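You operate a simulated robot arm through the tools that you are given. There is no shell and no other tool.

You run a simulated robot arm. Do the job below in one go: nothing can be reset, and whatever is moved stays where it is left.

Task
Top up the clear cup on the stand pump to MAX from the marked cup.
Fine: air valve shut before the orange lid opens, open again after it shuts; cup back in place. Set down upright: cup. Where these are worked on the way, their far stop is far enough and under half their travel is too little: orange lid on the pump cup.

The check looks at the end state, three seconds after you hand in, the way a careful person would. Anything else that was tipped, shoved, dropped, spilled or broken makes it a failure. Lids that push on must go on centred and level and be pressed home; caps that screw on are set level and turned clockwise until they are tight.

Robot
A 7-joint arm with a fingered hand, fixed in place. Base frame: the origin is at the foot of the arm, x ahead of it, y to its left, z up. Lengths are in mm, angles in rad, forces in N, time in s.
With the tool pointing down near the work surface it reaches from about 220 to 720 mm from the base axis. Its first joint turns from -2.897 to 2.897 rad. Payload 4 kg.
Tool frame: the origin (TCP) lies between the finger pads and is the grasp point; the fingertips stand 26 mm ahead of it; z points along the fingers, y is the line along which they close. The gripper opens to 132 mm. The gripper's body begins 73 mm behind the TCP. The gripper is a hand of 4 fingers: y runs from the thumb to the fingers, the wrist lies at [0, 0, -239] in the tool frame, and closing takes about 1.5 s.
Orientation is that of the tool frame in the base frame, as a unit quaternion [x, y, z, w]. With the fingers straight down and closing along the base's y, the tool's x points along the base's -x, its y along +y and its z along -z.

Tools
- The arm moves only by the tool apply_moves. Its argument "commands" is a list of rows, each an object of numbers (a shift or turn left out is 0, a gripper value left out holds the last): "wx", "wy", "wz": the turn, a rotation vector about the tool's x, y, z in units of 4 degrees (1.0 is 4 degrees); "x", "y", "z": the shift along the tool's x, y, z in units of 30 mm (1.0 is 30 mm); "claw": the opening, from 0 (shut) to 1 (fully open). In form: [{"wx": .., "wy": .., "wz": .., "x": .., "y": .., "z": .., "claw": ..}, ...]. A call has 1 to 20 rows; each row shifts and turns the commanded pose from where the row before left it, along the tool's axes as they then stand. A call with a number of a shift or a turn outside -1 to 1 is refused whole. Each row takes 0.2 s and may step no farther than 50 mm and 0.15 rad from the row before; otherwise, or with a gripper value out of range, the whole call is refused. A pose out of reach is approached as far as the arm can. The call stops where the force on the tool passes 90 N (or 10 N more than at its start, if that is more) or the arm is blocked; 0.2 s more then pass. The fingers move at their own pace (about 72 mm/s each) and stop on an object; they squeeze with about 24 N. The grip force told is the motor's: it shows also when the fingers shut on nothing. Time passes only in rows, and 0.2 s behind the last, so rows that do not move let the fingers close. The reply holds the time, the measured pose of the TCP, the force on the tool along the base axes, the opening and the grip force, in the units named above and with some noise, with the torque about the TCP (base axes, N m) and any sound that the robot's microphone picked up.
- Cameras (640 x 400 px; columns grow to the right, rows downward): "scene" is fixed at [222.2, 512.2, 1471.4]; the picture's right is [-0.98, -0.17, 0.00], its down [-0.07, 0.42, -0.90] and it looks along [0.16, -0.89, -0.43] (base axes); focal length 310 px, centre (320, 200). "wrist" rides on the gripper at [68, 2, -97] in the tool frame; the picture's right is [-0.03, 1.00, 0.00], its down [-0.82, -0.02, -0.58] and it looks along [-0.58, -0.01, 0.82] (tool axes); focal length 270 px, centre (320, 200). There is no depth. A picture from a camera that has moved, and an enlarged one, comes with that camera's place and axes in the base frame and with its lens. The place of the scene camera against the robot may be out by one fixed shift of up to 12 mm in any direction.
- get_image(camera): a new picture of that camera. No time passes.
- raise_lower(by): slides the trunk up (or, below 0, down) by that many mm; the arm rides with it, the base frame stays. It gives what a move gives, with no picture.
- grasp_type(shape): the hand has 4 fingers and takes this shape, open, in about a second: jaw (thumb against the fingers, like two jaws); tri (thumb and two fingers); tip (a fingertip pinch); poke (one finger out to press); point (the index stretched); flat (the hand flat); cup (the hand cupped); fist (a fist). The gripper value then closes the fingers along that shape, each until it touches; the sizes above hold for jaw. It gives what a move gives, with no picture.
- enlarge(camera, box): a new picture of the part [left, top, right, bottom] of that camera's present view, enlarged. No time passes.
- close_job(): hands the job in; it is judged then, once.

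Places have to be worked out from the pictures, the camera data and where the tool is seen. Open the gripper and draw the arm clear of the work before you hand the job in, unless the task says otherwise.

The tools are called after "Emit:" as a command line: name --argument value ..., lists and objects as JSON in quotes. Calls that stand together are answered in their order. apply_moves: Moves the arm, as the interface text tells. Its arguments: {"type":"object","properties":{"commands":{"type":"array","items":{"type":"object","properties":{"wx":{"type":"number"},"wy":{"type":"number"},"wz":{"type":"number"},"x":{"type":"number"},"y":{"type":"number"},"z":{"type":"number"},"claw":{"type":"number"}}}}},"required":["commands"]} The other tools are called the same way: raise_lower (by) slides the trunk up or down; grasp_type (shape) gives the hand a shape; get_image (camera) takes a picture; enlarge (camera, box) takes an enlarged picture of a part of a camera's view; close_job () hands the job in.

At the start:

```text
clock: 0.0
eef_pos: [83.8, -328.1, 1408.5]
tool_rot: [0.0, 1.0, 0.0, 0.001]
contact_force: [0.3, 0.4, 0.0]
ft_torque: [-0.03, 0.0, 0.0]
gripper_width: 132.0
grip_force: 0.0
shape: jaw
trunk travel left (down, up): [-564.0, 26.0]
```

scene: 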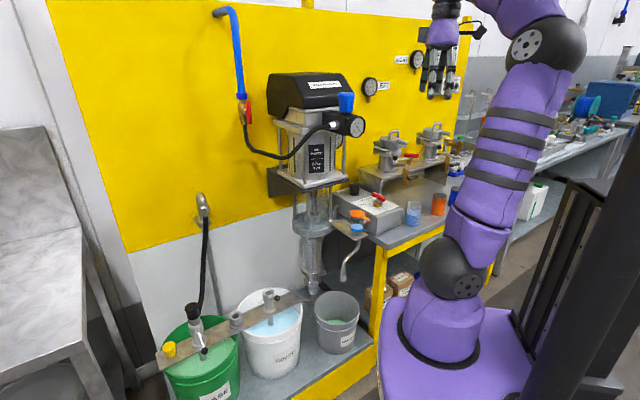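
wrist: 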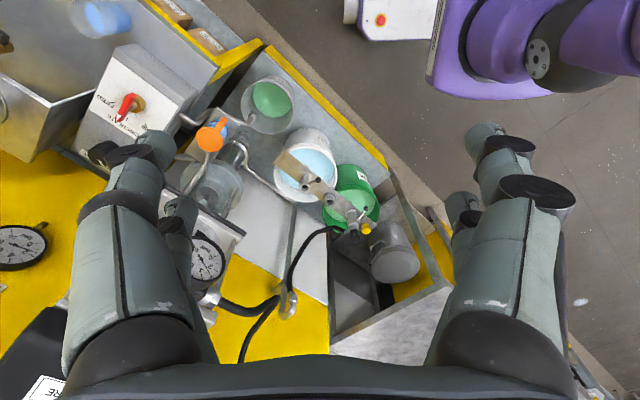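

I'll start by looking closely at the scene to identify the pump cup, the marked cup, the air valve and the orange lid.

Emit:
enlarge --camera "scene" --box '[220, 40, 480, 200]'

Emit:
enlarge --camera "scene" --box '[320, 160, 480, 260]'

Emit:
enlarge --camera "scene" --box '[240, 160, 400, 300]'

Emit:
enlarge --camera "wrist" --box '[60, 40, 300, 220]'

```text
2.46 times, centred on (350, 120) of scene
camera zoom: at [222.2, 512.2, 1471.4], right [-0.98, -0.17, 0.0], down [-0.07, 0.42, -0.9], along [0.16, -0.89, -0.43], focal length 762 px, centre (246, 397)
```

zoom: 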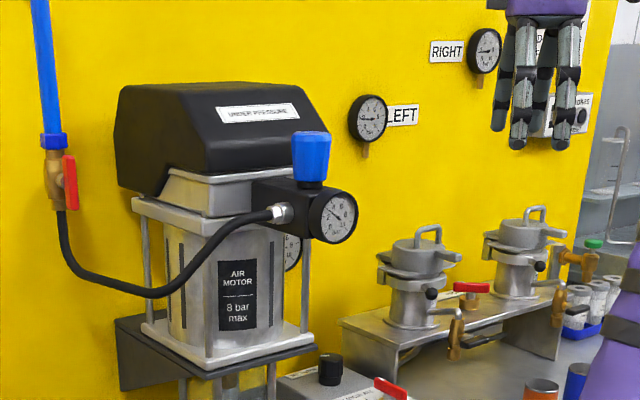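

```text
4.00 times, centred on (400, 210) of scene
camera zoom: at [222.2, 512.2, 1471.4], right [-0.98, -0.17, 0.0], down [-0.07, 0.42, -0.9], along [0.16, -0.89, -0.43], focal length 1238 px, centre (0, 160)
```

zoom: 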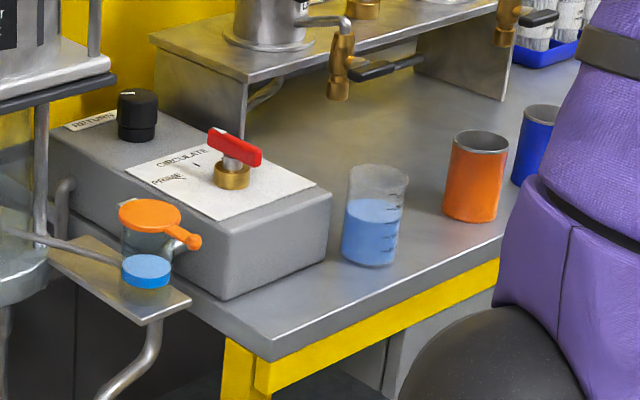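

```text
2.86 times, centred on (320, 230) of scene
camera zoom: at [222.2, 512.2, 1471.4], right [-0.98, -0.17, 0.0], down [-0.07, 0.42, -0.9], along [0.16, -0.89, -0.43], focal length 884 px, centre (320, 114)
```

zoom: 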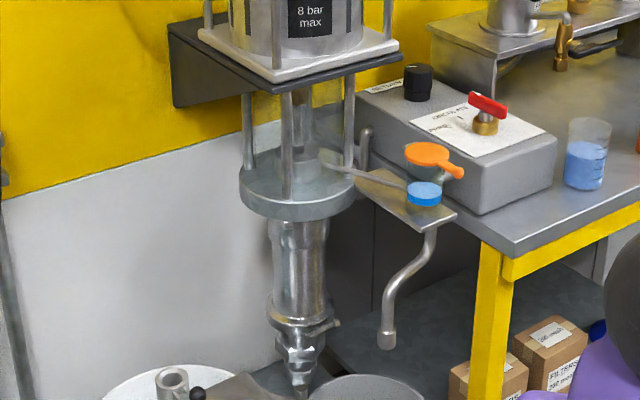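

```text
2.22 times, centred on (180, 130) of wrist
camera zoom: at [16.1, -326.8, 1505.5], right [0.03, 1.0, 0.0], down [0.82, -0.02, 0.58], along [0.58, -0.02, -0.82], focal length 601 px, centre (631, 356)
```

zoom: 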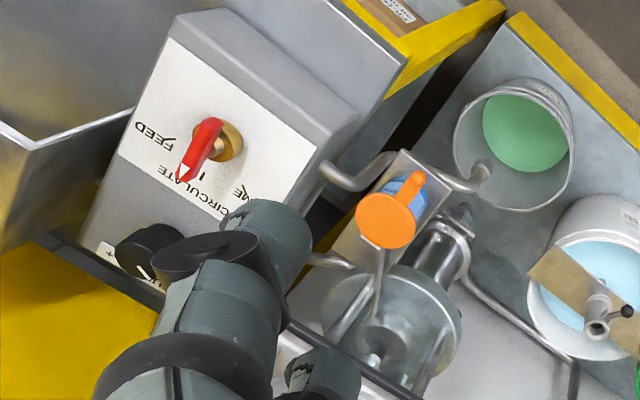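

The scene shows the pump with its air valve (red handle on blue pipe), the orange-lidded cup on a bracket and the graduated cup with blue fluid on the table. I zoom in further on each for details.

Emit:
enlarge --camera "scene" --box '[215, 75, 279, 115]'

Emit:
enlarge --camera "scene" --box '[330, 200, 378, 230]'

Emit:
enlarge --camera "scene" --box '[390, 190, 438, 240]'

Emit:
enlarge --camera "wrist" --box '[180, 90, 260, 150]'

Emit:
enlarge --camera "wrist" --box '[0, 0, 320, 200]'

```text
10.00 times, centred on (247, 95) of scene
camera zoom: at [222.2, 512.2, 1471.4], right [-0.98, -0.17, 0.0], down [-0.07, 0.42, -0.9], along [0.16, -0.89, -0.43], focal length 3095 px, centre (1050, 1250)
```

zoom: 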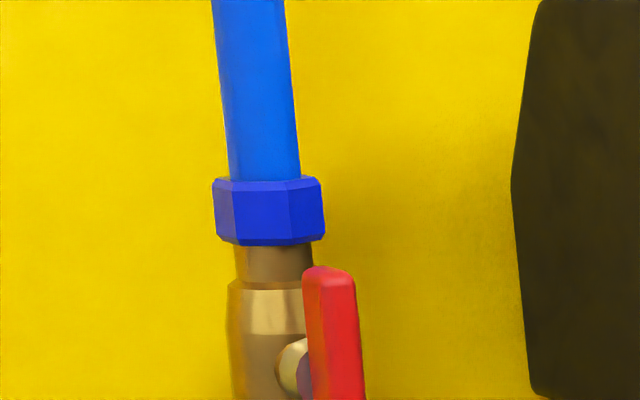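

```text
13.33 times, centred on (354, 215) of scene
camera zoom: at [222.2, 512.2, 1471.4], right [-0.98, -0.17, 0.0], down [-0.07, 0.42, -0.9], along [0.16, -0.89, -0.43], focal length 4126 px, centre (-133, 0)
```

zoom: 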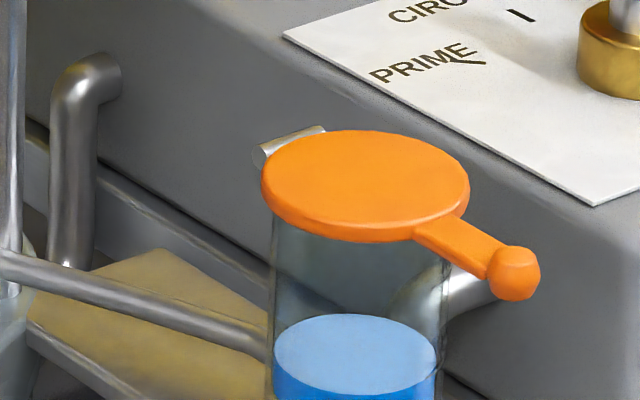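

```text
8.00 times, centred on (414, 215) of scene
camera zoom: at [222.2, 512.2, 1471.4], right [-0.98, -0.17, 0.0], down [-0.07, 0.42, -0.9], along [0.16, -0.89, -0.43], focal length 2476 px, centre (-432, 80)
```

zoom: 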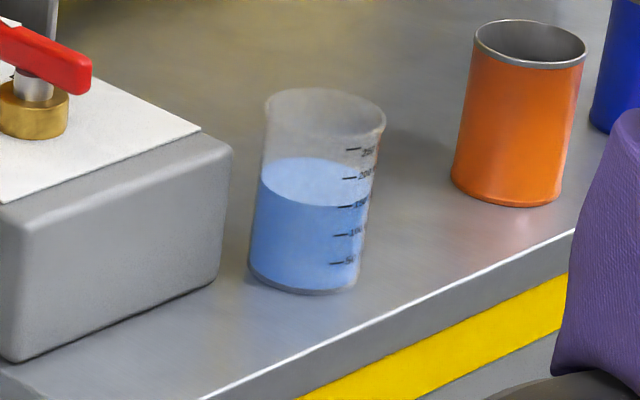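

```text
6.67 times, centred on (220, 120) of wrist
camera zoom: at [16.1, -326.8, 1505.5], right [0.03, 1.0, 0.0], down [0.82, -0.02, 0.58], along [0.58, -0.02, -0.82], focal length 1802 px, centre (987, 733)
```

zoom: 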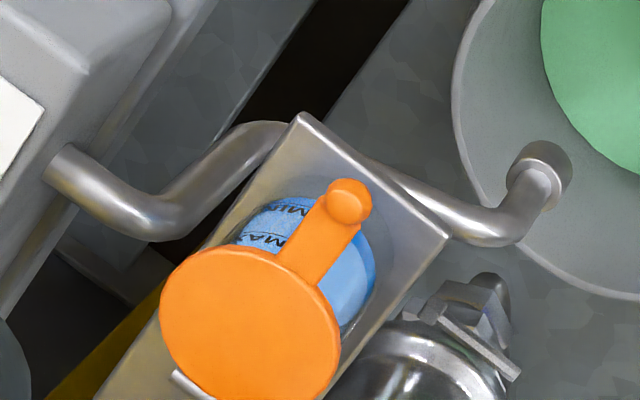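

```text
2.00 times, centred on (160, 100) of wrist
camera zoom: at [16.1, -326.8, 1505.5], right [0.03, 1.0, 0.0], down [0.82, -0.02, 0.58], along [0.58, -0.02, -0.82], focal length 541 px, centre (640, 400)
```

zoom: 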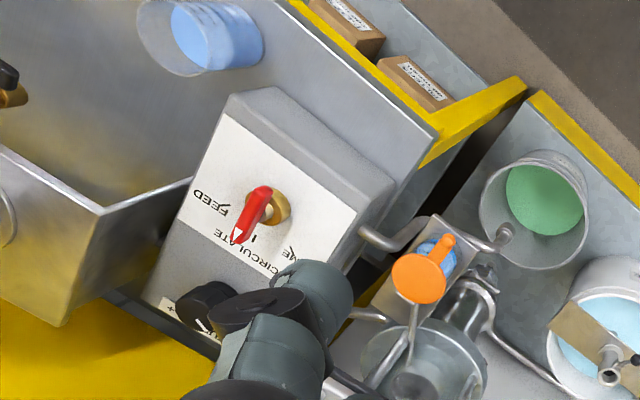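

The valve handle is vertical (in line with the pipe = open). The marked cup stands at about [25,-819,739] on the table and the orange lid at about [270,-609,877], hinged on its (+x,-y) side with the tab toward (-x,+y). I turn the wrist camera toward the valve to triangulate it.

Emit:
apply_moves --commands '[{"wz": 1}, {"wz": 1}, {"wz": 1}, {"wz": 1}, {"wz": 1}, {"wz": 1}, {"wz": 1}, {"wz": 1}, {"wz": 1}, {"wz": 1}, {"wz": 1}, {"wy": -1}, {"wy": -1}, {"wy": -1}, {"wy": -1}, {"wy": -1}, {"wy": -1}, {"wy": -1}, {"wy": -1}]'

Emit:
get_image --camera "wrist"

Emit:
get_image --camera "scene"

```text
clock: 4.0
eef_pos: [83.7, -328.3, 1409.9]
tool_rot: [0.36, 0.891, -0.104, 0.257]
contact_force: [0.2, 0.0, -0.3]
ft_torque: [-0.03, 0.04, -0.03]
gripper_width: 132.0
grip_force: 0.0
shape: jaw
trunk travel left (down, up): [-564.0, 26.0]
```

```text
taken
camera wrist: at [7.0, -251.2, 1454.6], right [0.71, 0.7, 0.01], down [0.26, -0.28, 0.92], along [0.65, -0.65, -0.38], focal length 270 px, centre (320, 200)
```

wrist: 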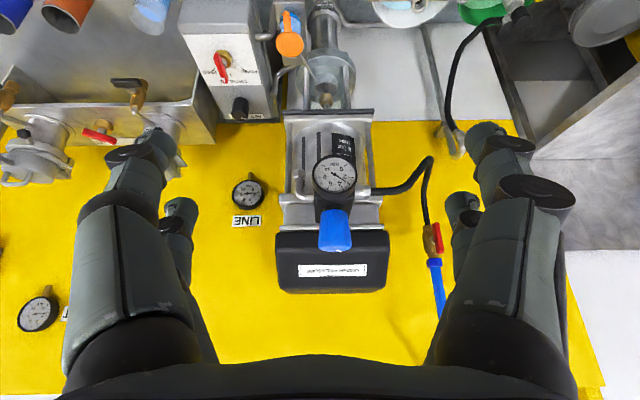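

```text
taken
```

scene: 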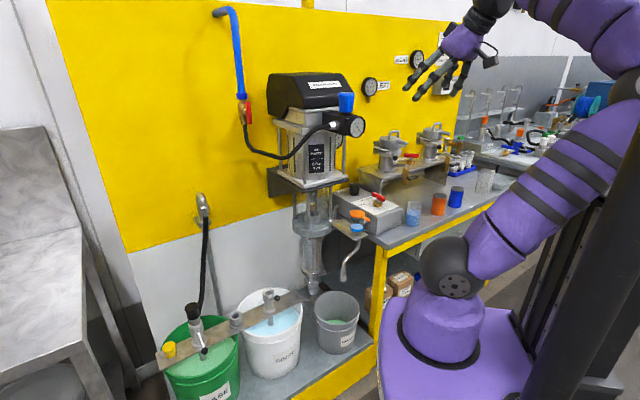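

The wall turns out to be square to the direction (0.707,-0.707); the valve is near [650,-510,1288]. I enlarge the wrist view for the valve, lid, and cup.

Emit:
enlarge --camera "wrist" --box '[405, 215, 469, 275]'

Emit:
enlarge --camera "scene" --box '[215, 85, 279, 135]'

Emit:
enlarge --camera "wrist" --box '[250, 0, 370, 75]'

Emit:
enlarge --camera "wrist" --box '[0, 0, 320, 200]'

```text
6.67 times, centred on (437, 245) of wrist
camera zoom: at [7.0, -251.2, 1454.6], right [0.71, 0.7, 0.01], down [0.26, -0.28, 0.92], along [0.65, -0.65, -0.38], focal length 1802 px, centre (-460, -100)
```

zoom: 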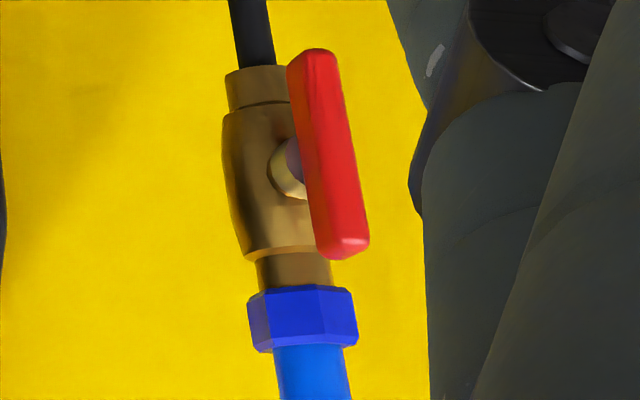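

```text
8.00 times, centred on (247, 110) of scene
camera zoom: at [222.2, 512.2, 1471.4], right [-0.98, -0.17, 0.0], down [-0.07, 0.42, -0.9], along [0.16, -0.89, -0.43], focal length 2476 px, centre (904, 920)
```

zoom: 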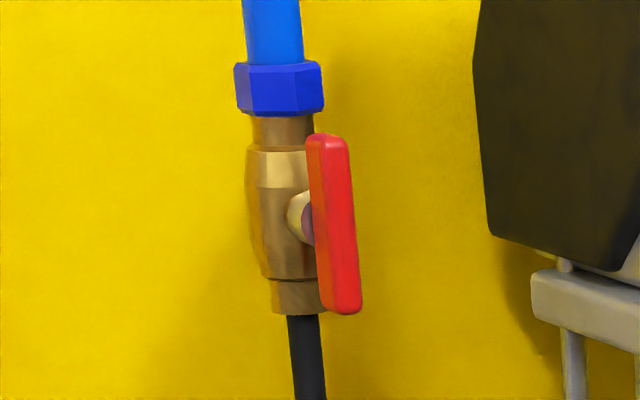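

```text
5.33 times, centred on (310, 38) of wrist
camera zoom: at [7.0, -251.2, 1454.6], right [0.71, 0.7, 0.01], down [0.26, -0.28, 0.92], along [0.65, -0.65, -0.38], focal length 1442 px, centre (373, 1067)
```

zoom: 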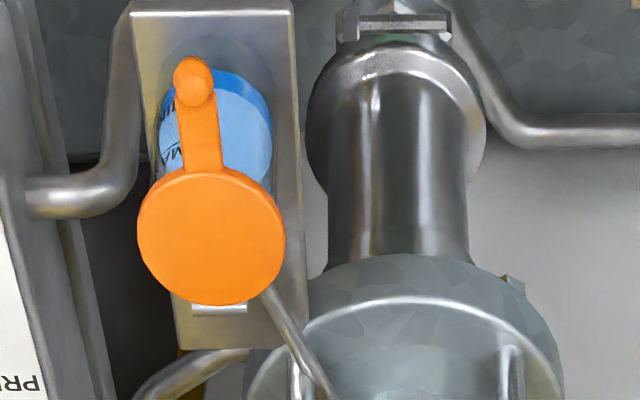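

```text
2.00 times, centred on (160, 100) of wrist
camera zoom: at [7.0, -251.2, 1454.6], right [0.71, 0.7, 0.01], down [0.26, -0.28, 0.92], along [0.65, -0.65, -0.38], focal length 541 px, centre (640, 400)
```

zoom: 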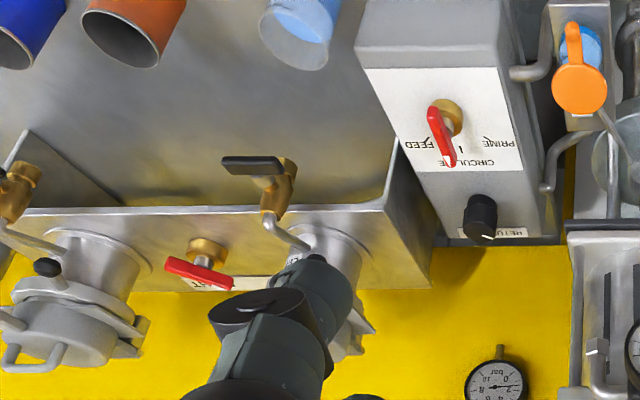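

The valve bar is a symmetric T-handle about 80 mm long, vertical, pivot facing the robot at roughly [643,-492,1292]. I pitch the tool to horizontal (pointing at the wall) in place first.

Emit:
apply_moves --commands '[{"wy": -1}, {"wy": -1}, {"wy": -1}, {"wy": -1}, {"wy": -1}, {"wy": -1}, {"wy": -1}, {"wy": -1}, {"wy": -1}, {"wy": -1}, {"wy": -1}, {"wy": -1}, {"wy": -1}, {"wy": -1}, {"wy": -0.5}]'

Emit:
get_image --camera "wrist"

Emit:
get_image --camera "scene"

```text
clock: 5.0
eef_pos: [138.4, -334.5, 1391.6]
tool_rot: [0.326, 0.881, -0.168, 0.3]
contact_force: [0.5, -0.5, 0.3]
ft_torque: [-0.02, 0.02, -0.04]
gripper_width: 131.9
grip_force: 0.1
shape: jaw
trunk travel left (down, up): [-564.0, 26.0]
stopped in row 5: the arm was blocked; the commanded pose is now the measured one
```

```text
taken
camera wrist: at [58.1, -254.0, 1420.4], right [0.69, 0.72, -0.08], down [0.24, -0.12, 0.96], along [0.68, -0.68, -0.25], focal length 270 px, centre (320, 200)
```

wrist: 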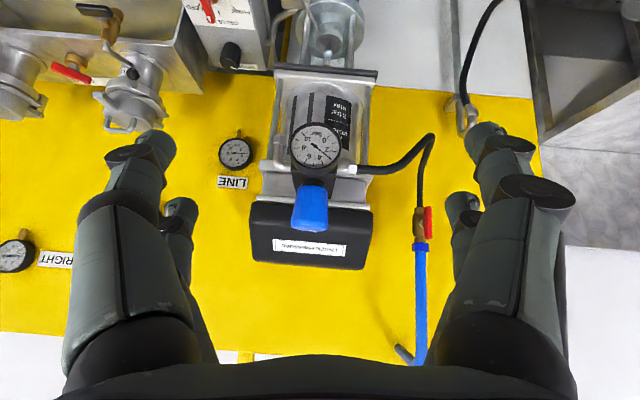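

```text
taken
```

scene: 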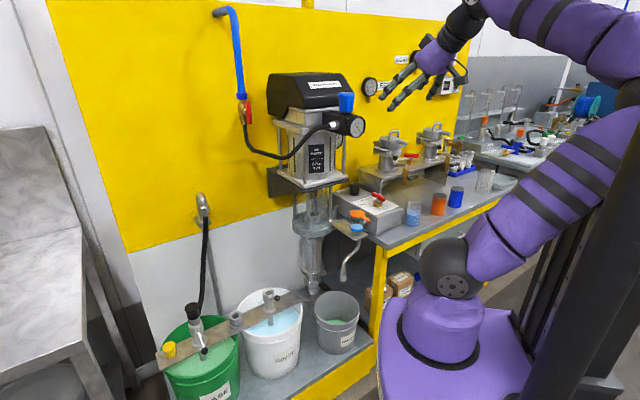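

The arm was blocked pitching so close to its axis. I shift left along the wall and forward first, to give the wrist room, then I'll continue pitching.

Emit:
apply_moves --commands '[{"x": -0.087, "y": 0.905, "z": -0.047}, {"x": -0.087, "y": 0.905, "z": -0.047}, {"x": -0.087, "y": 0.905, "z": -0.047}, {"x": -0.087, "y": 0.905, "z": -0.047}, {"x": -0.087, "y": 0.905, "z": -0.047}, {"x": -0.087, "y": 0.905, "z": -0.047}, {"x": -0.087, "y": 0.905, "z": -0.047}, {"x": -0.087, "y": 0.905, "z": -0.047}, {"x": -0.087, "y": 0.905, "z": -0.047}, {"x": -0.85, "y": -0.044, "z": 0.716}, {"x": -0.85, "y": -0.044, "z": 0.716}, {"x": -0.85, "y": -0.044, "z": 0.716}, {"x": -0.85, "y": -0.044, "z": 0.716}, {"x": -0.85, "y": -0.044, "z": 0.716}, {"x": -0.85, "y": -0.044, "z": 0.716}]'

Emit:
get_image --camera "wrist"

Emit:
get_image --camera "scene"

```text
clock: 8.2
eef_pos: [451.0, -300.5, 1397.8]
tool_rot: [0.325, 0.879, -0.166, 0.305]
contact_force: [-0.4, -0.1, 0.0]
ft_torque: [-0.01, 0.03, -0.03]
gripper_width: 132.0
grip_force: 0.0
shape: jaw
trunk travel left (down, up): [-564.0, 26.0]
```

```text
taken
camera wrist: at [370.9, -220.7, 1426.0], right [0.69, 0.72, -0.08], down [0.23, -0.12, 0.97], along [0.69, -0.68, -0.25], focal length 270 px, centre (320, 200)
```

wrist: 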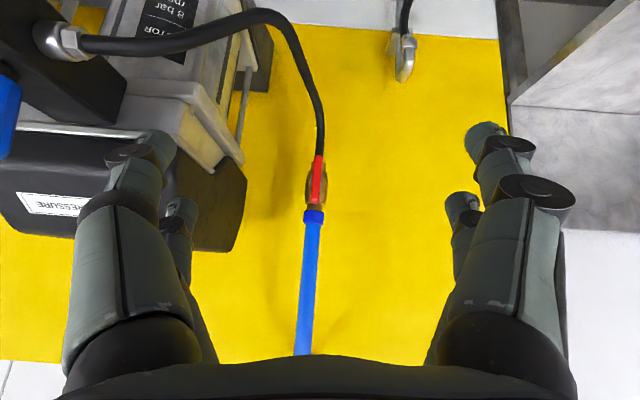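

```text
taken
```

scene: 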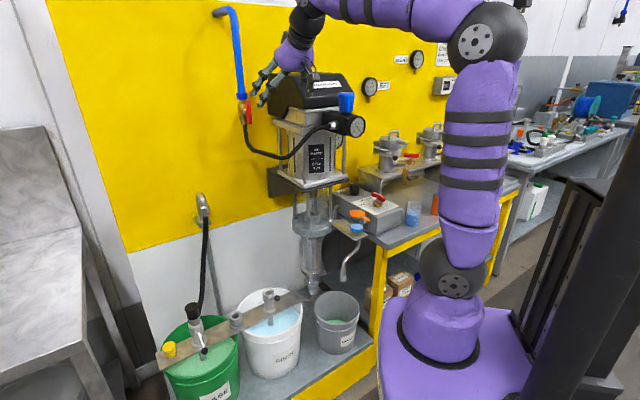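

The valve bar triangulates to about [636,-489,1298], now dead ahead. I pitch the tool to horizontal here and then look again.

Emit:
apply_moves --commands '[{"wx": -0.008, "wy": -0.962, "wz": 0.123}, {"wx": -0.008, "wy": -0.962, "wz": 0.123}, {"wx": -0.008, "wy": -0.962, "wz": 0.123}, {"wx": -0.008, "wy": -0.962, "wz": 0.123}, {"wx": -0.008, "wy": -0.962, "wz": 0.123}, {"wx": -0.008, "wy": -0.962, "wz": 0.123}, {"wx": -0.008, "wy": -0.962, "wz": 0.123}, {"wx": -0.008, "wy": -0.962, "wz": 0.123}, {"wx": -0.008, "wy": -0.962, "wz": 0.123}, {"wx": -0.008, "wy": -0.962, "wz": 0.123}, {"wx": -0.008, "wy": -0.962, "wz": 0.123}, {"wx": -0.008, "wy": -0.962, "wz": 0.123}, {"wx": -0.008, "wy": -0.962, "wz": 0.123}]'

Emit:
get_image --camera "wrist"

Emit:
get_image --camera "scene"

```text
clock: 11.0
eef_pos: [449.0, -305.0, 1401.1]
tool_rot: [0.281, 0.668, -0.269, 0.634]
contact_force: [0.1, -0.1, 0.2]
ft_torque: [0.01, 0.0, -0.03]
gripper_width: 131.8
grip_force: 0.0
shape: jaw
out of reach, approached as far as the arm can: row 10, 11
trunk travel left (down, up): [-564.0, 26.0]
```

```text
taken
camera wrist: at [380.7, -232.0, 1335.8], right [0.72, 0.69, 0.02], down [-0.38, 0.37, 0.85], along [0.58, -0.62, 0.53], focal length 270 px, centre (320, 200)
```

wrist: 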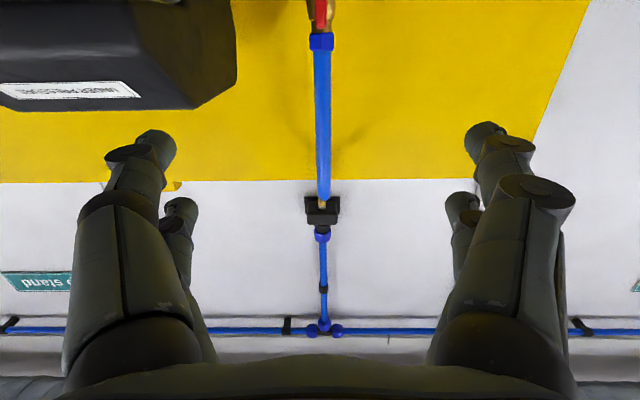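

```text
taken
```

scene: 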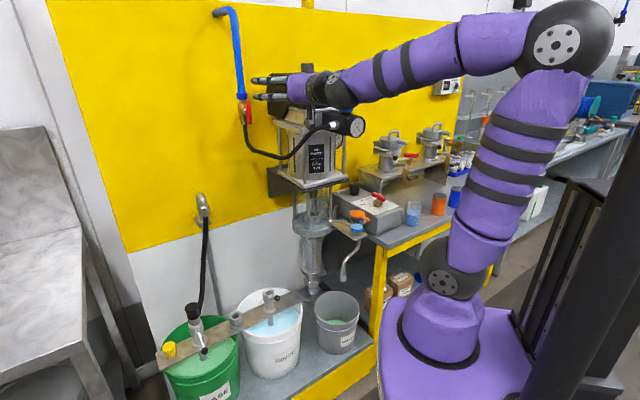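

The tool is now nearly horizontal toward the wall at z 1401. Lowering the trunk by 103 mm brings the hand to the valve height with the same arm posture.

Emit:
raise_lower --by -103

Emit:
apply_moves --commands '[{"wy": -0.75, "z": 0.5, "claw": 0.5}, {"z": 0.8, "y": 0.07}, {"z": 0.8}, {"z": 0.8}, {"z": 0.8}, {"z": 0.8}, {"z": 0.8}]'

Emit:
get_image --camera "scene"

Emit:
enlarge --camera "scene" --box '[215, 60, 311, 120]'

Emit:
get_image --camera "wrist"

```text
clock: 12.4
eef_pos: [449.2, -304.6, 1297.3]
tool_rot: [0.281, 0.669, -0.269, 0.633]
contact_force: [-0.7, 1.4, 0.0]
ft_torque: [0.02, -0.01, -0.01]
gripper_width: 131.8
grip_force: 0.1
shape: jaw
trunk travel left (down, up): [-461.0, 129.0]
```

```text
clock: 14.0
eef_pos: [561.9, -417.6, 1295.5]
tool_rot: [0.274, 0.653, -0.276, 0.65]
contact_force: [0.0, -0.2, 0.3]
ft_torque: [0.01, -0.01, 0.02]
gripper_width: 66.4
grip_force: 0.0
shape: jaw
trunk travel left (down, up): [-461.0, 129.0]
```

```text
taken
```

scene: 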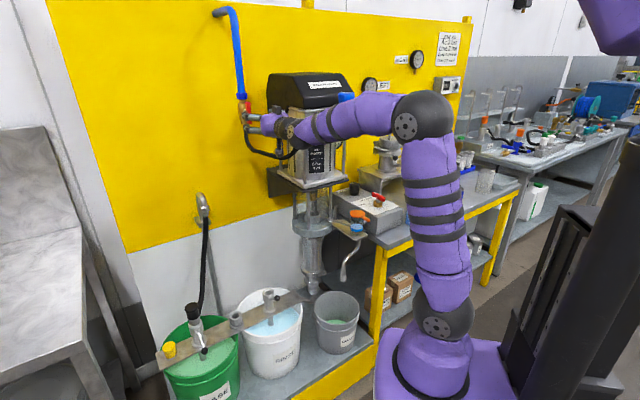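

```text
6.67 times, centred on (263, 90) of scene
camera zoom: at [222.2, 512.2, 1471.4], right [-0.98, -0.17, 0.0], down [-0.07, 0.42, -0.9], along [0.16, -0.89, -0.43], focal length 2063 px, centre (700, 933)
```

zoom: 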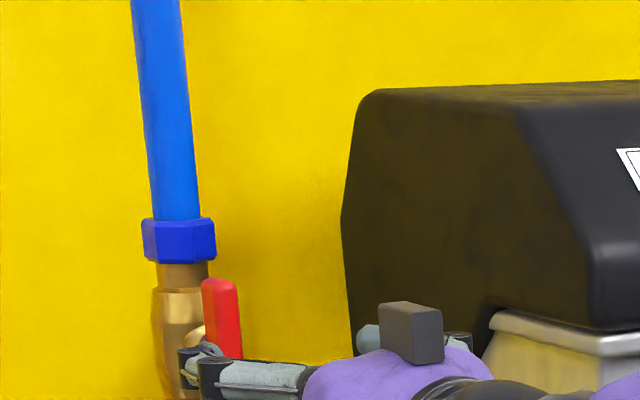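

```text
taken
camera wrist: at [496.1, -346.9, 1226.0], right [0.72, 0.7, 0.02], down [-0.41, 0.4, 0.82], along [0.56, -0.6, 0.58], focal length 270 px, centre (320, 200)
```

wrist: 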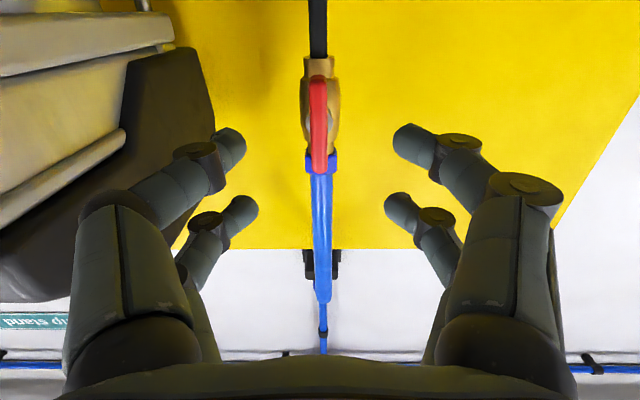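

The valve bar is centered in the wrist view between the fingers; TCP is ~100 mm short of it. I enlarge to check the bar and hub alignment.

Emit:
enlarge --camera "wrist" --box '[272, 40, 368, 200]'

```text
2.50 times, centred on (320, 120) of wrist
camera zoom: at [496.1, -346.9, 1226.0], right [0.72, 0.7, 0.02], down [-0.41, 0.4, 0.82], along [0.56, -0.6, 0.58], focal length 676 px, centre (320, 400)
```

zoom: 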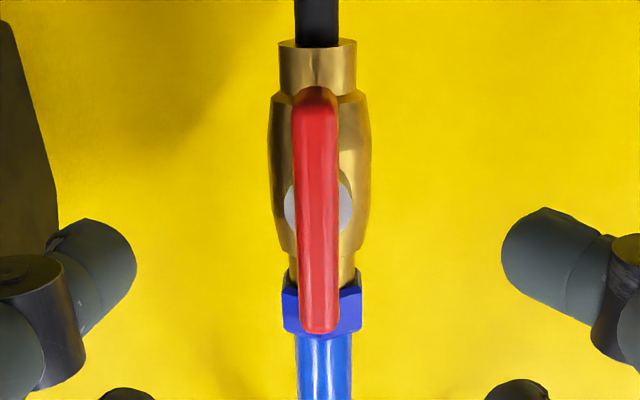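

The bar's pivot appears ~7 mm above the tool axis and ~100 mm ahead. I raise slightly and advance 72 mm with the fingers half open, then check.

Emit:
apply_moves --commands '[{"x": -0.24, "z": 0.6}, {"z": 0.6}, {"z": 0.6}, {"z": 0.6}]'

Emit:
get_image --camera "wrist"

Emit:
enlarge --camera "scene" --box '[215, 70, 311, 130]'

```text
clock: 15.0
eef_pos: [611.6, -469.6, 1302.7]
tool_rot: [0.274, 0.653, -0.277, 0.65]
contact_force: [0.1, 0.5, -0.1]
ft_torque: [0.0, -0.01, 0.02]
gripper_width: 66.5
grip_force: 0.0
shape: jaw
trunk travel left (down, up): [-461.0, 129.0]
```

```text
taken
camera wrist: at [545.9, -399.3, 1233.3], right [0.72, 0.7, 0.02], down [-0.41, 0.4, 0.82], along [0.56, -0.6, 0.58], focal length 270 px, centre (320, 200)
```

wrist: 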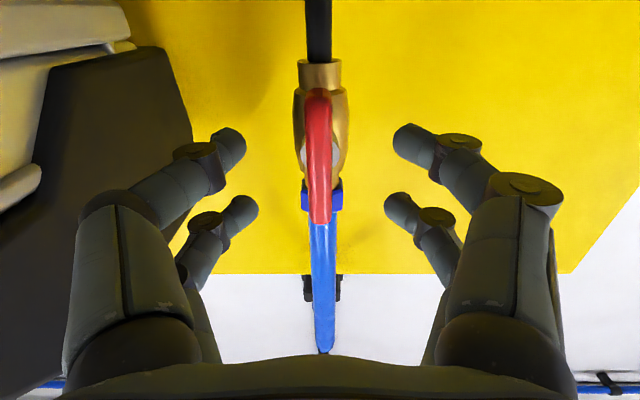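

```text
6.67 times, centred on (263, 100) of scene
camera zoom: at [222.2, 512.2, 1471.4], right [-0.98, -0.17, 0.0], down [-0.07, 0.42, -0.9], along [0.16, -0.89, -0.43], focal length 2063 px, centre (700, 867)
```

zoom: 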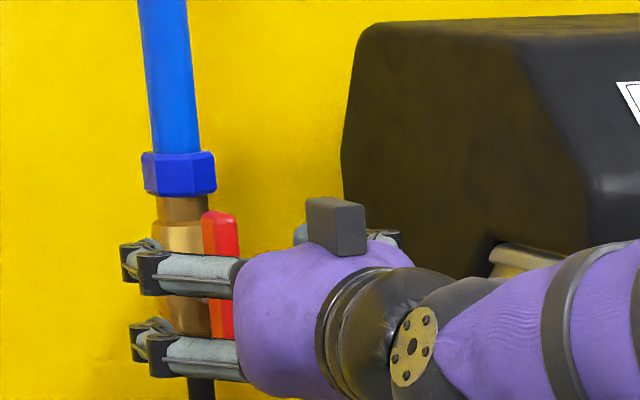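

The fingertips are about 7 mm short of the bar face and it sits centered. I advance 18 mm and close on the bar.

Emit:
apply_moves --commands '[{"x": -0.07, "z": 0.3}, {"z": 0.3}, {"claw": 0.0}, {"claw": 0.0}, {"claw": 0.0}, {"claw": 0.0}, {"claw": 0.0}, {"claw": 0.0}]'

Emit:
get_image --camera "wrist"

Emit:
enlarge --camera "scene" --box '[215, 70, 311, 130]'

```text
clock: 16.8
eef_pos: [625.2, -483.6, 1304.7]
tool_rot: [0.275, 0.652, -0.277, 0.65]
contact_force: [3.0, -2.9, 2.2]
ft_torque: [-0.01, -0.04, 0.0]
gripper_width: 7.1
grip_force: 24.0
shape: jaw
trunk travel left (down, up): [-461.0, 129.0]
```

```text
taken
camera wrist: at [558.5, -412.5, 1235.9], right [0.72, 0.7, 0.02], down [-0.41, 0.4, 0.82], along [0.56, -0.6, 0.58], focal length 270 px, centre (320, 200)
```

wrist: 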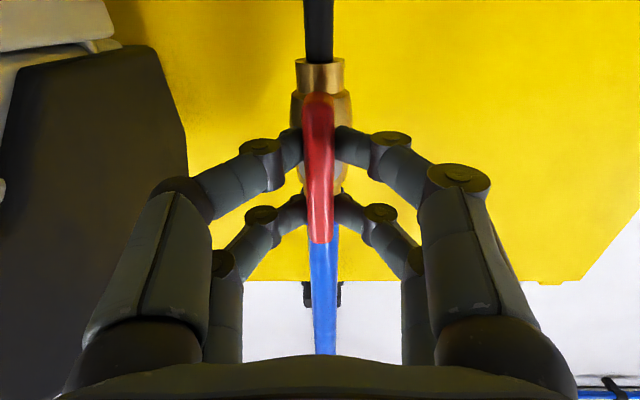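

```text
6.67 times, centred on (263, 100) of scene
camera zoom: at [222.2, 512.2, 1471.4], right [-0.98, -0.17, 0.0], down [-0.07, 0.42, -0.9], along [0.16, -0.89, -0.43], focal length 2063 px, centre (700, 867)
```

zoom: 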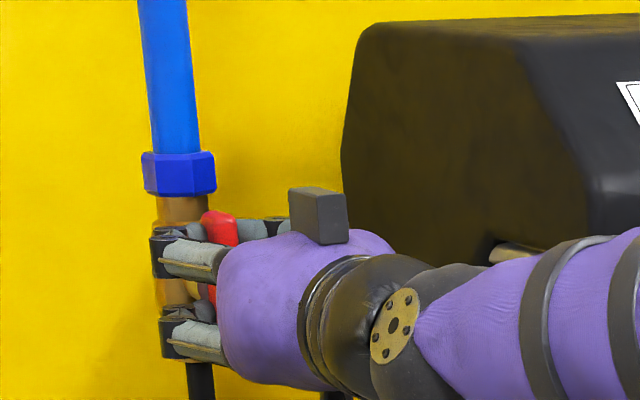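

The fingers grip the bar with 24 N. I roll the tool clockwise (positive wz) a bit first to see whether the handle turns that way.

Emit:
apply_moves --commands '[{"wz": 1}, {"wz": 1}, {"wz": 1}, {"wz": 1}]'

Emit:
get_image --camera "wrist"

Emit:
enlarge --camera "scene" --box '[215, 70, 311, 130]'

```text
clock: 17.8
eef_pos: [624.8, -482.2, 1305.1]
tool_rot: [0.363, 0.607, -0.183, 0.683]
contact_force: [3.2, -7.0, 4.7]
ft_torque: [-0.03, 0.01, -0.07]
gripper_width: 7.0
grip_force: 23.9
shape: jaw
trunk travel left (down, up): [-461.0, 129.0]
```

```text
taken
camera wrist: at [571.3, -400.1, 1238.7], right [0.69, 0.66, 0.3], down [-0.58, 0.25, 0.78], along [0.44, -0.71, 0.55], focal length 270 px, centre (320, 200)
```

wrist: 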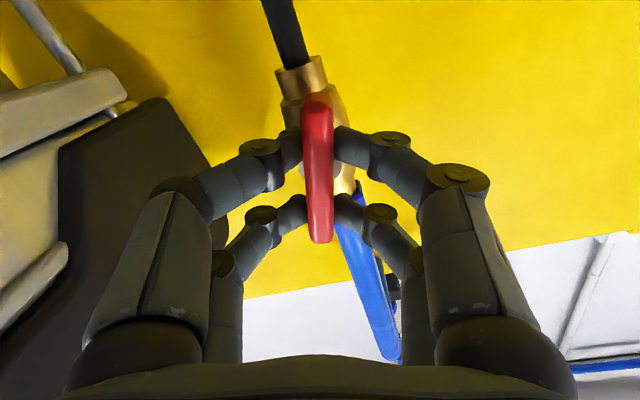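

```text
6.67 times, centred on (263, 100) of scene
camera zoom: at [222.2, 512.2, 1471.4], right [-0.98, -0.17, 0.0], down [-0.07, 0.42, -0.9], along [0.16, -0.89, -0.43], focal length 2063 px, centre (700, 867)
```

zoom: 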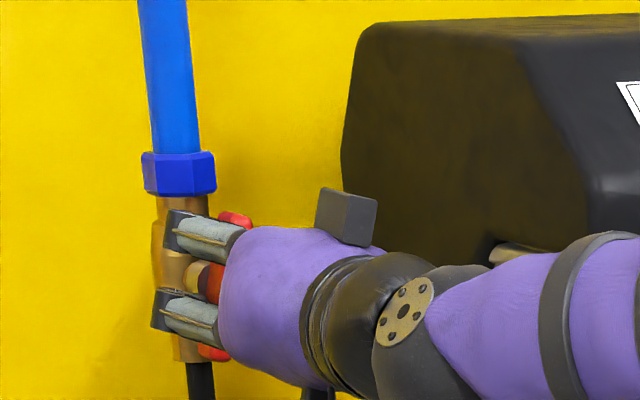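

The handle turns with the hand with almost no resistance. I continue to about 90° in total.

Emit:
apply_moves --commands '[{"wz": 1}, {"wz": 1}, {"wz": 1}, {"wz": 1}, {"wz": 1}, {"wz": 1}, {"wz": 1}, {"wz": 1}, {"wz": 1}, {"wz": 1}, {"wz": 1}, {"wz": 1}, {"wz": 1}, {"wz": 1}, {"wz": 1}, {"wz": 1}]'

Emit:
get_image --camera "wrist"

Emit:
enlarge --camera "scene" --box '[215, 70, 311, 130]'

```text
clock: 21.2
eef_pos: [622.0, -484.5, 1302.1]
tool_rot: [0.632, 0.322, 0.205, 0.675]
contact_force: [-15.5, -5.6, -16.7]
ft_torque: [0.25, 0.49, -0.12]
gripper_width: 8.2
grip_force: 23.8
shape: jaw
trunk travel left (down, up): [-461.0, 129.0]
```

```text
taken
camera wrist: at [603.8, -369.5, 1292.3], right [0.11, 0.1, 0.99], down [-0.98, -0.14, 0.12], along [0.16, -0.98, 0.08], focal length 270 px, centre (320, 200)
```

wrist: 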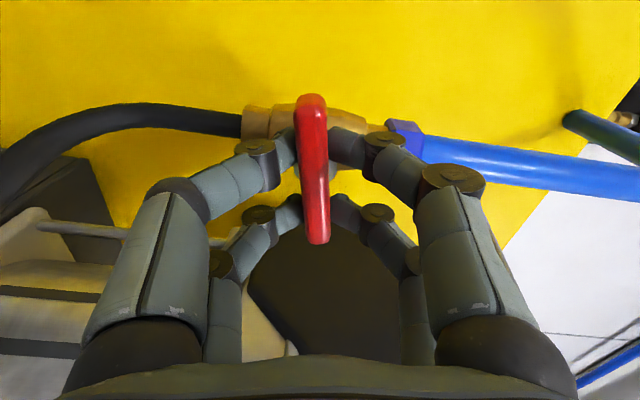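

```text
6.67 times, centred on (263, 100) of scene
camera zoom: at [222.2, 512.2, 1471.4], right [-0.98, -0.17, 0.0], down [-0.07, 0.42, -0.9], along [0.16, -0.89, -0.43], focal length 2063 px, centre (700, 867)
```

zoom: 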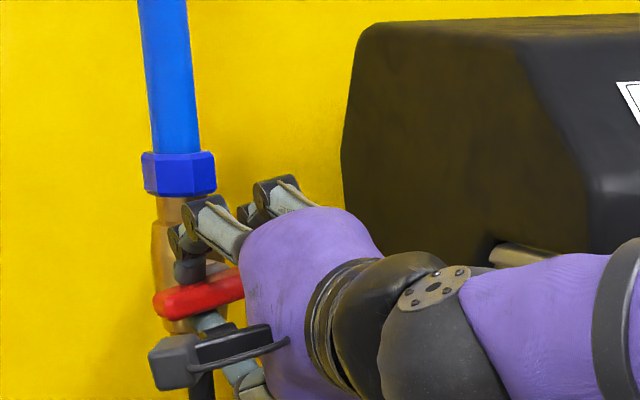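

About 80° turned, with forces rising slightly. I add the last ~10°.

Emit:
apply_moves --commands '[{"wz": 0.8}, {"wz": 0.8}, {"wz": 0.8}]'

Emit:
get_image --camera "wrist"

Emit:
enlarge --camera "scene" --box '[215, 70, 311, 130]'

```text
clock: 22.0
eef_pos: [622.1, -484.8, 1302.7]
tool_rot: [0.656, 0.267, 0.261, 0.656]
contact_force: [-18.8, -5.6, -21.8]
ft_torque: [0.27, 0.57, -0.1]
gripper_width: 8.3
grip_force: 23.6
shape: jaw
trunk travel left (down, up): [-461.0, 129.0]
```

```text
taken
camera wrist: at [604.4, -369.2, 1303.5], right [-0.01, -0.01, 1.0], down [-0.99, -0.15, -0.01], along [0.15, -0.99, -0.01], focal length 270 px, centre (320, 200)
```

wrist: 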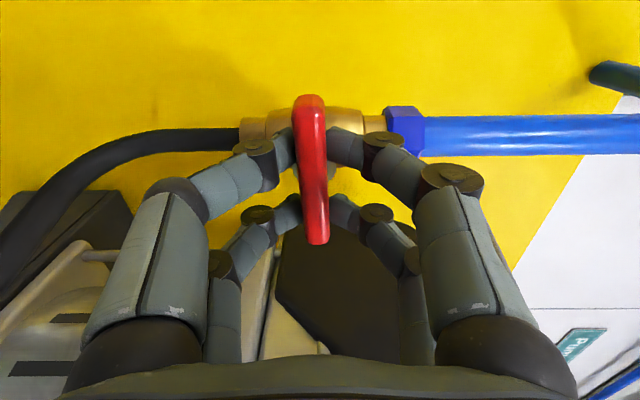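

```text
6.67 times, centred on (263, 100) of scene
camera zoom: at [222.2, 512.2, 1471.4], right [-0.98, -0.17, 0.0], down [-0.07, 0.42, -0.9], along [0.16, -0.89, -0.43], focal length 2063 px, centre (700, 867)
```

zoom: 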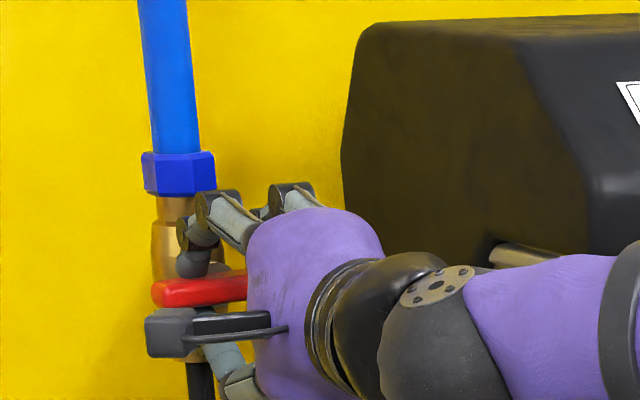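

The bar looks within a few degrees of square to the pipe. I nudge a little more to feel for the stop.

Emit:
apply_moves --commands '[{"wz": 0.6}, {"wz": 0.6}, {"wz": 0.0}]'

Emit:
get_image --camera "wrist"

```text
clock: 22.8
eef_pos: [622.0, -485.6, 1303.3]
tool_rot: [0.666, 0.24, 0.288, 0.644]
contact_force: [-21.3, -4.8, -24.0]
ft_torque: [0.19, 0.79, -0.06]
gripper_width: 8.8
grip_force: 24.1
shape: jaw
trunk travel left (down, up): [-461.0, 129.0]
```

```text
taken
camera wrist: at [604.1, -369.6, 1309.5], right [-0.07, -0.07, 1.0], down [-0.99, -0.15, -0.08], along [0.15, -0.99, -0.06], focal length 270 px, centre (320, 200)
```

wrist: 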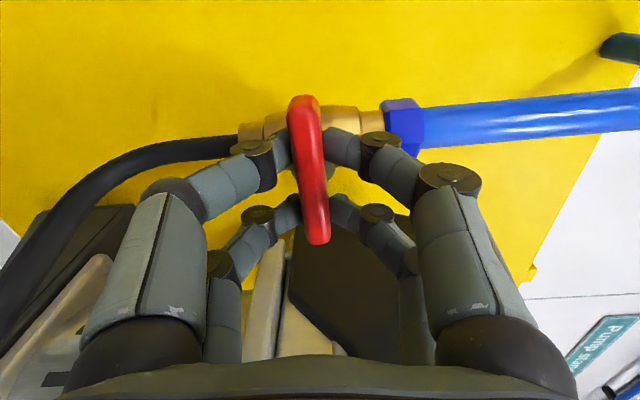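

The bar no longer follows the hand, so it is at its stop, square to the pipe (shut). I release and back away straight.

Emit:
apply_moves --commands '[{"wz": -0.6, "claw": 0.5}, {"wz": -0.6, "claw": 0.5}, {"claw": 0.5}, {"claw": 0.5}, {"claw": 0.5}, {"claw": 0.5}, {"z": -0.6}, {"z": -0.8}, {"z": -0.9}, {"z": -0.9}]'

Emit:
get_image --camera "wrist"

Emit:
enlarge --camera "scene" --box '[215, 70, 311, 130]'

```text
clock: 25.0
eef_pos: [557.8, -411.6, 1304.1]
tool_rot: [0.655, 0.269, 0.262, 0.656]
contact_force: [-0.9, 0.3, -1.0]
ft_torque: [0.03, 0.0, -0.01]
gripper_width: 65.4
grip_force: 0.1
shape: jaw
trunk travel left (down, up): [-461.0, 129.0]
```

```text
taken
camera wrist: at [539.1, -295.7, 1304.8], right [-0.01, -0.01, 1.0], down [-0.99, -0.15, -0.01], along [0.15, -0.99, -0.01], focal length 270 px, centre (320, 200)
```

wrist: 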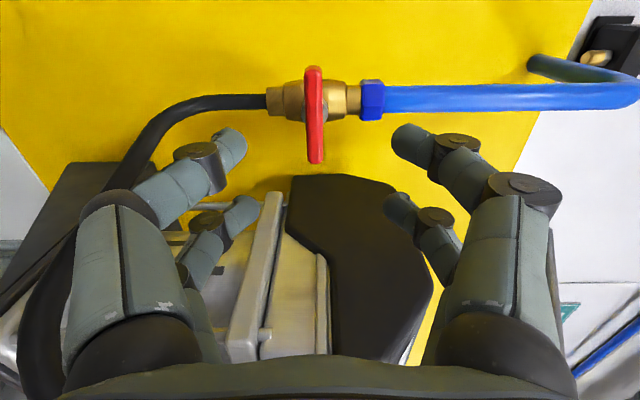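

```text
6.67 times, centred on (263, 100) of scene
camera zoom: at [222.2, 512.2, 1471.4], right [-0.98, -0.17, 0.0], down [-0.07, 0.42, -0.9], along [0.16, -0.89, -0.43], focal length 2063 px, centre (700, 867)
```

zoom: 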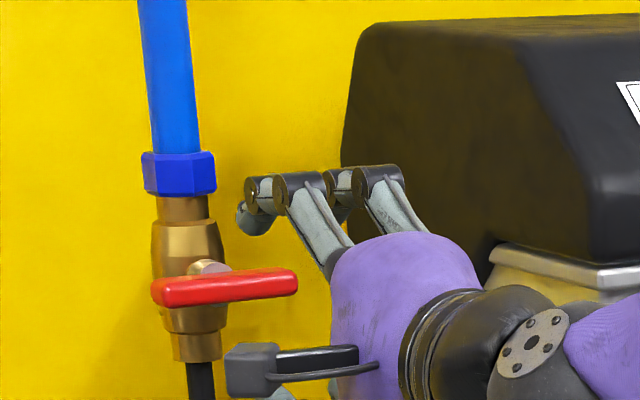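

The valve is now shut (handle horizontal). I retreat from the wall and lower the trunk to bring the arm to the height of the lid and cup.

Emit:
apply_moves --commands '[{"z": -0.9}, {"z": -0.9}, {"z": -0.9}, {"z": -0.9}, {"z": -0.9}]'

Emit:
get_image --camera "scene"

```text
clock: 26.2
eef_pos: [463.1, -316.5, 1306.0]
tool_rot: [0.654, 0.269, 0.262, 0.657]
contact_force: [-0.4, 0.2, -0.2]
ft_torque: [-0.01, 0.0, 0.0]
gripper_width: 65.4
grip_force: 0.0
shape: jaw
trunk travel left (down, up): [-461.0, 129.0]
```

```text
taken
```

scene: 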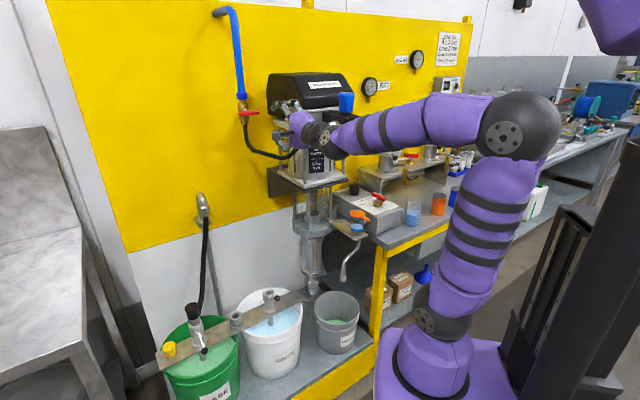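

Clear of the valve and hose. I lower the trunk in stages and check.

Emit:
raise_lower --by -200

Emit:
get_image --camera "scene"

Emit:
get_image --camera "wrist"

```text
clock: 28.4
eef_pos: [462.5, -315.8, 1105.6]
tool_rot: [0.655, 0.269, 0.261, 0.656]
contact_force: [0.1, 0.1, -0.3]
ft_torque: [-0.01, 0.0, 0.01]
gripper_width: 65.3
grip_force: 0.1
shape: jaw
trunk travel left (down, up): [-261.0, 329.0]
```

```text
taken
```

scene: 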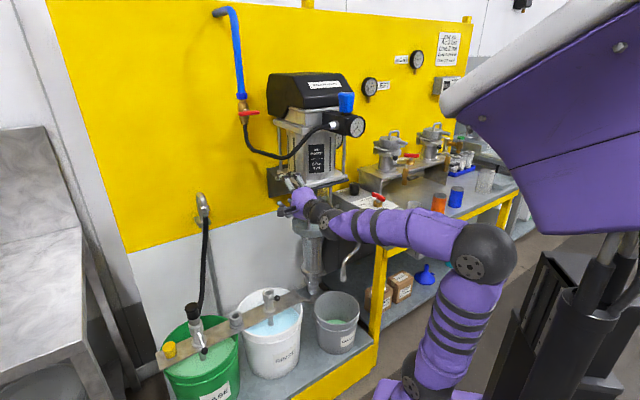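

```text
taken
camera wrist: at [445.5, -199.2, 1105.8], right [-0.01, -0.01, 1.0], down [-0.99, -0.15, -0.01], along [0.15, -0.99, -0.01], focal length 270 px, centre (320, 200)
```

wrist: 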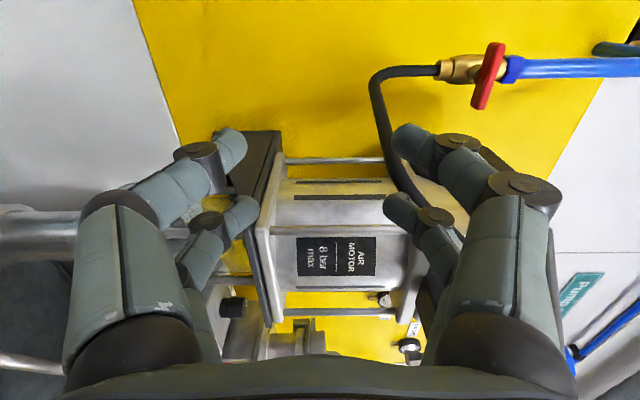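

The torso now shows in the scene view but the work area is still visible. I test rolling the hand +90° so the camera rides on top (looking down at the work).

Emit:
apply_moves --commands '[{"wz": 1}, {"wz": 1}, {"wz": 1}, {"wz": 1}, {"wz": 1}, {"wz": 1}, {"wz": 1}, {"wz": 1}, {"wz": 1}, {"wz": 1}, {"wz": 1}, {"wz": 1}, {"wz": 1}, {"wz": 1}, {"wz": 1}, {"wz": 1}, {"wz": 1}, {"wz": 1}]'

Emit:
get_image --camera "wrist"

```text
clock: 32.2
eef_pos: [463.5, -314.9, 1105.6]
tool_rot: [0.688, -0.167, 0.597, 0.377]
contact_force: [-0.7, -0.4, 0.8]
ft_torque: [-0.05, 0.01, -0.04]
gripper_width: 65.3
grip_force: 0.1
shape: jaw
trunk travel left (down, up): [-261.0, 329.0]
```

```text
taken
camera wrist: at [411.0, -232.8, 1170.1], right [-0.69, -0.67, 0.29], down [-0.58, 0.25, -0.78], along [0.44, -0.7, -0.55], focal length 270 px, centre (320, 200)
```

wrist: 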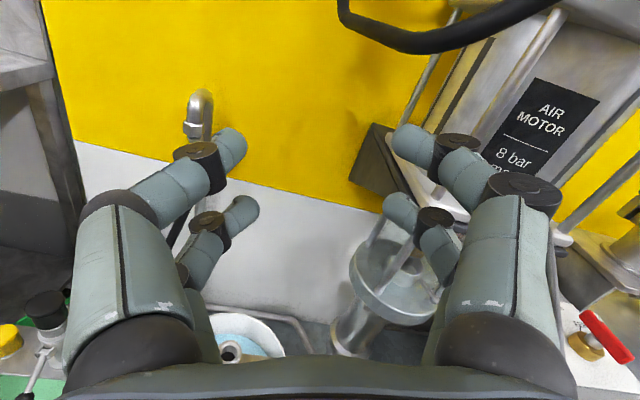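

Roll is fine so far. I complete the last 18° to bring the camera upright on top.

Emit:
apply_moves --commands '[{"wz": 1}, {"wz": 1}, {"wz": 1}, {"wz": 1}, {"wz": 0.5}]'

Emit:
raise_lower --by -100

Emit:
get_image --camera "wrist"

Emit:
get_image --camera "scene"

```text
clock: 33.4
eef_pos: [462.8, -315.9, 1105.0]
tool_rot: [0.653, -0.273, 0.648, 0.28]
contact_force: [0.9, -0.9, 0.4]
ft_torque: [-0.02, 0.0, -0.02]
gripper_width: 65.6
grip_force: 0.0
shape: jaw
trunk travel left (down, up): [-261.0, 329.0]
```

```text
clock: 34.7
eef_pos: [463.3, -316.2, 1005.1]
tool_rot: [0.653, -0.273, 0.649, 0.279]
contact_force: [0.7, 0.1, 0.1]
ft_torque: [-0.01, 0.02, -0.01]
gripper_width: 65.5
grip_force: 0.0
shape: jaw
trunk travel left (down, up): [-161.0, 429.0]
```

```text
taken
camera wrist: at [395.6, -247.7, 1073.3], right [-0.72, -0.7, -0.01], down [-0.39, 0.42, -0.82], along [0.57, -0.58, -0.58], focal length 270 px, centre (320, 200)
```

wrist: 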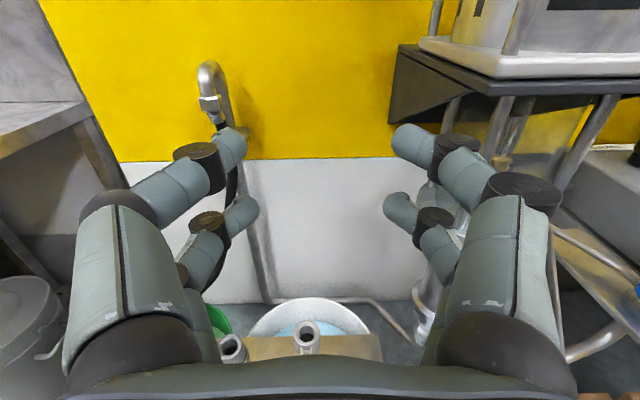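

```text
taken
```

scene: 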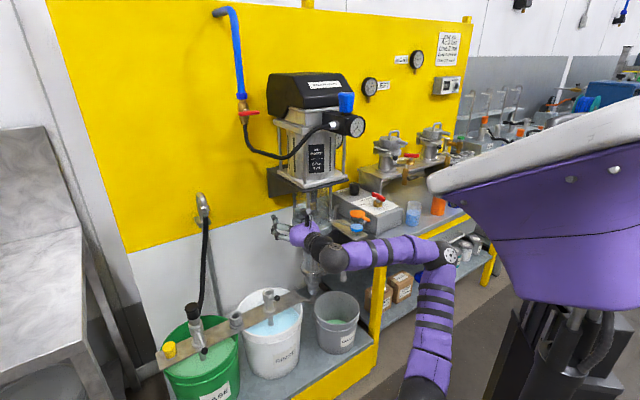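

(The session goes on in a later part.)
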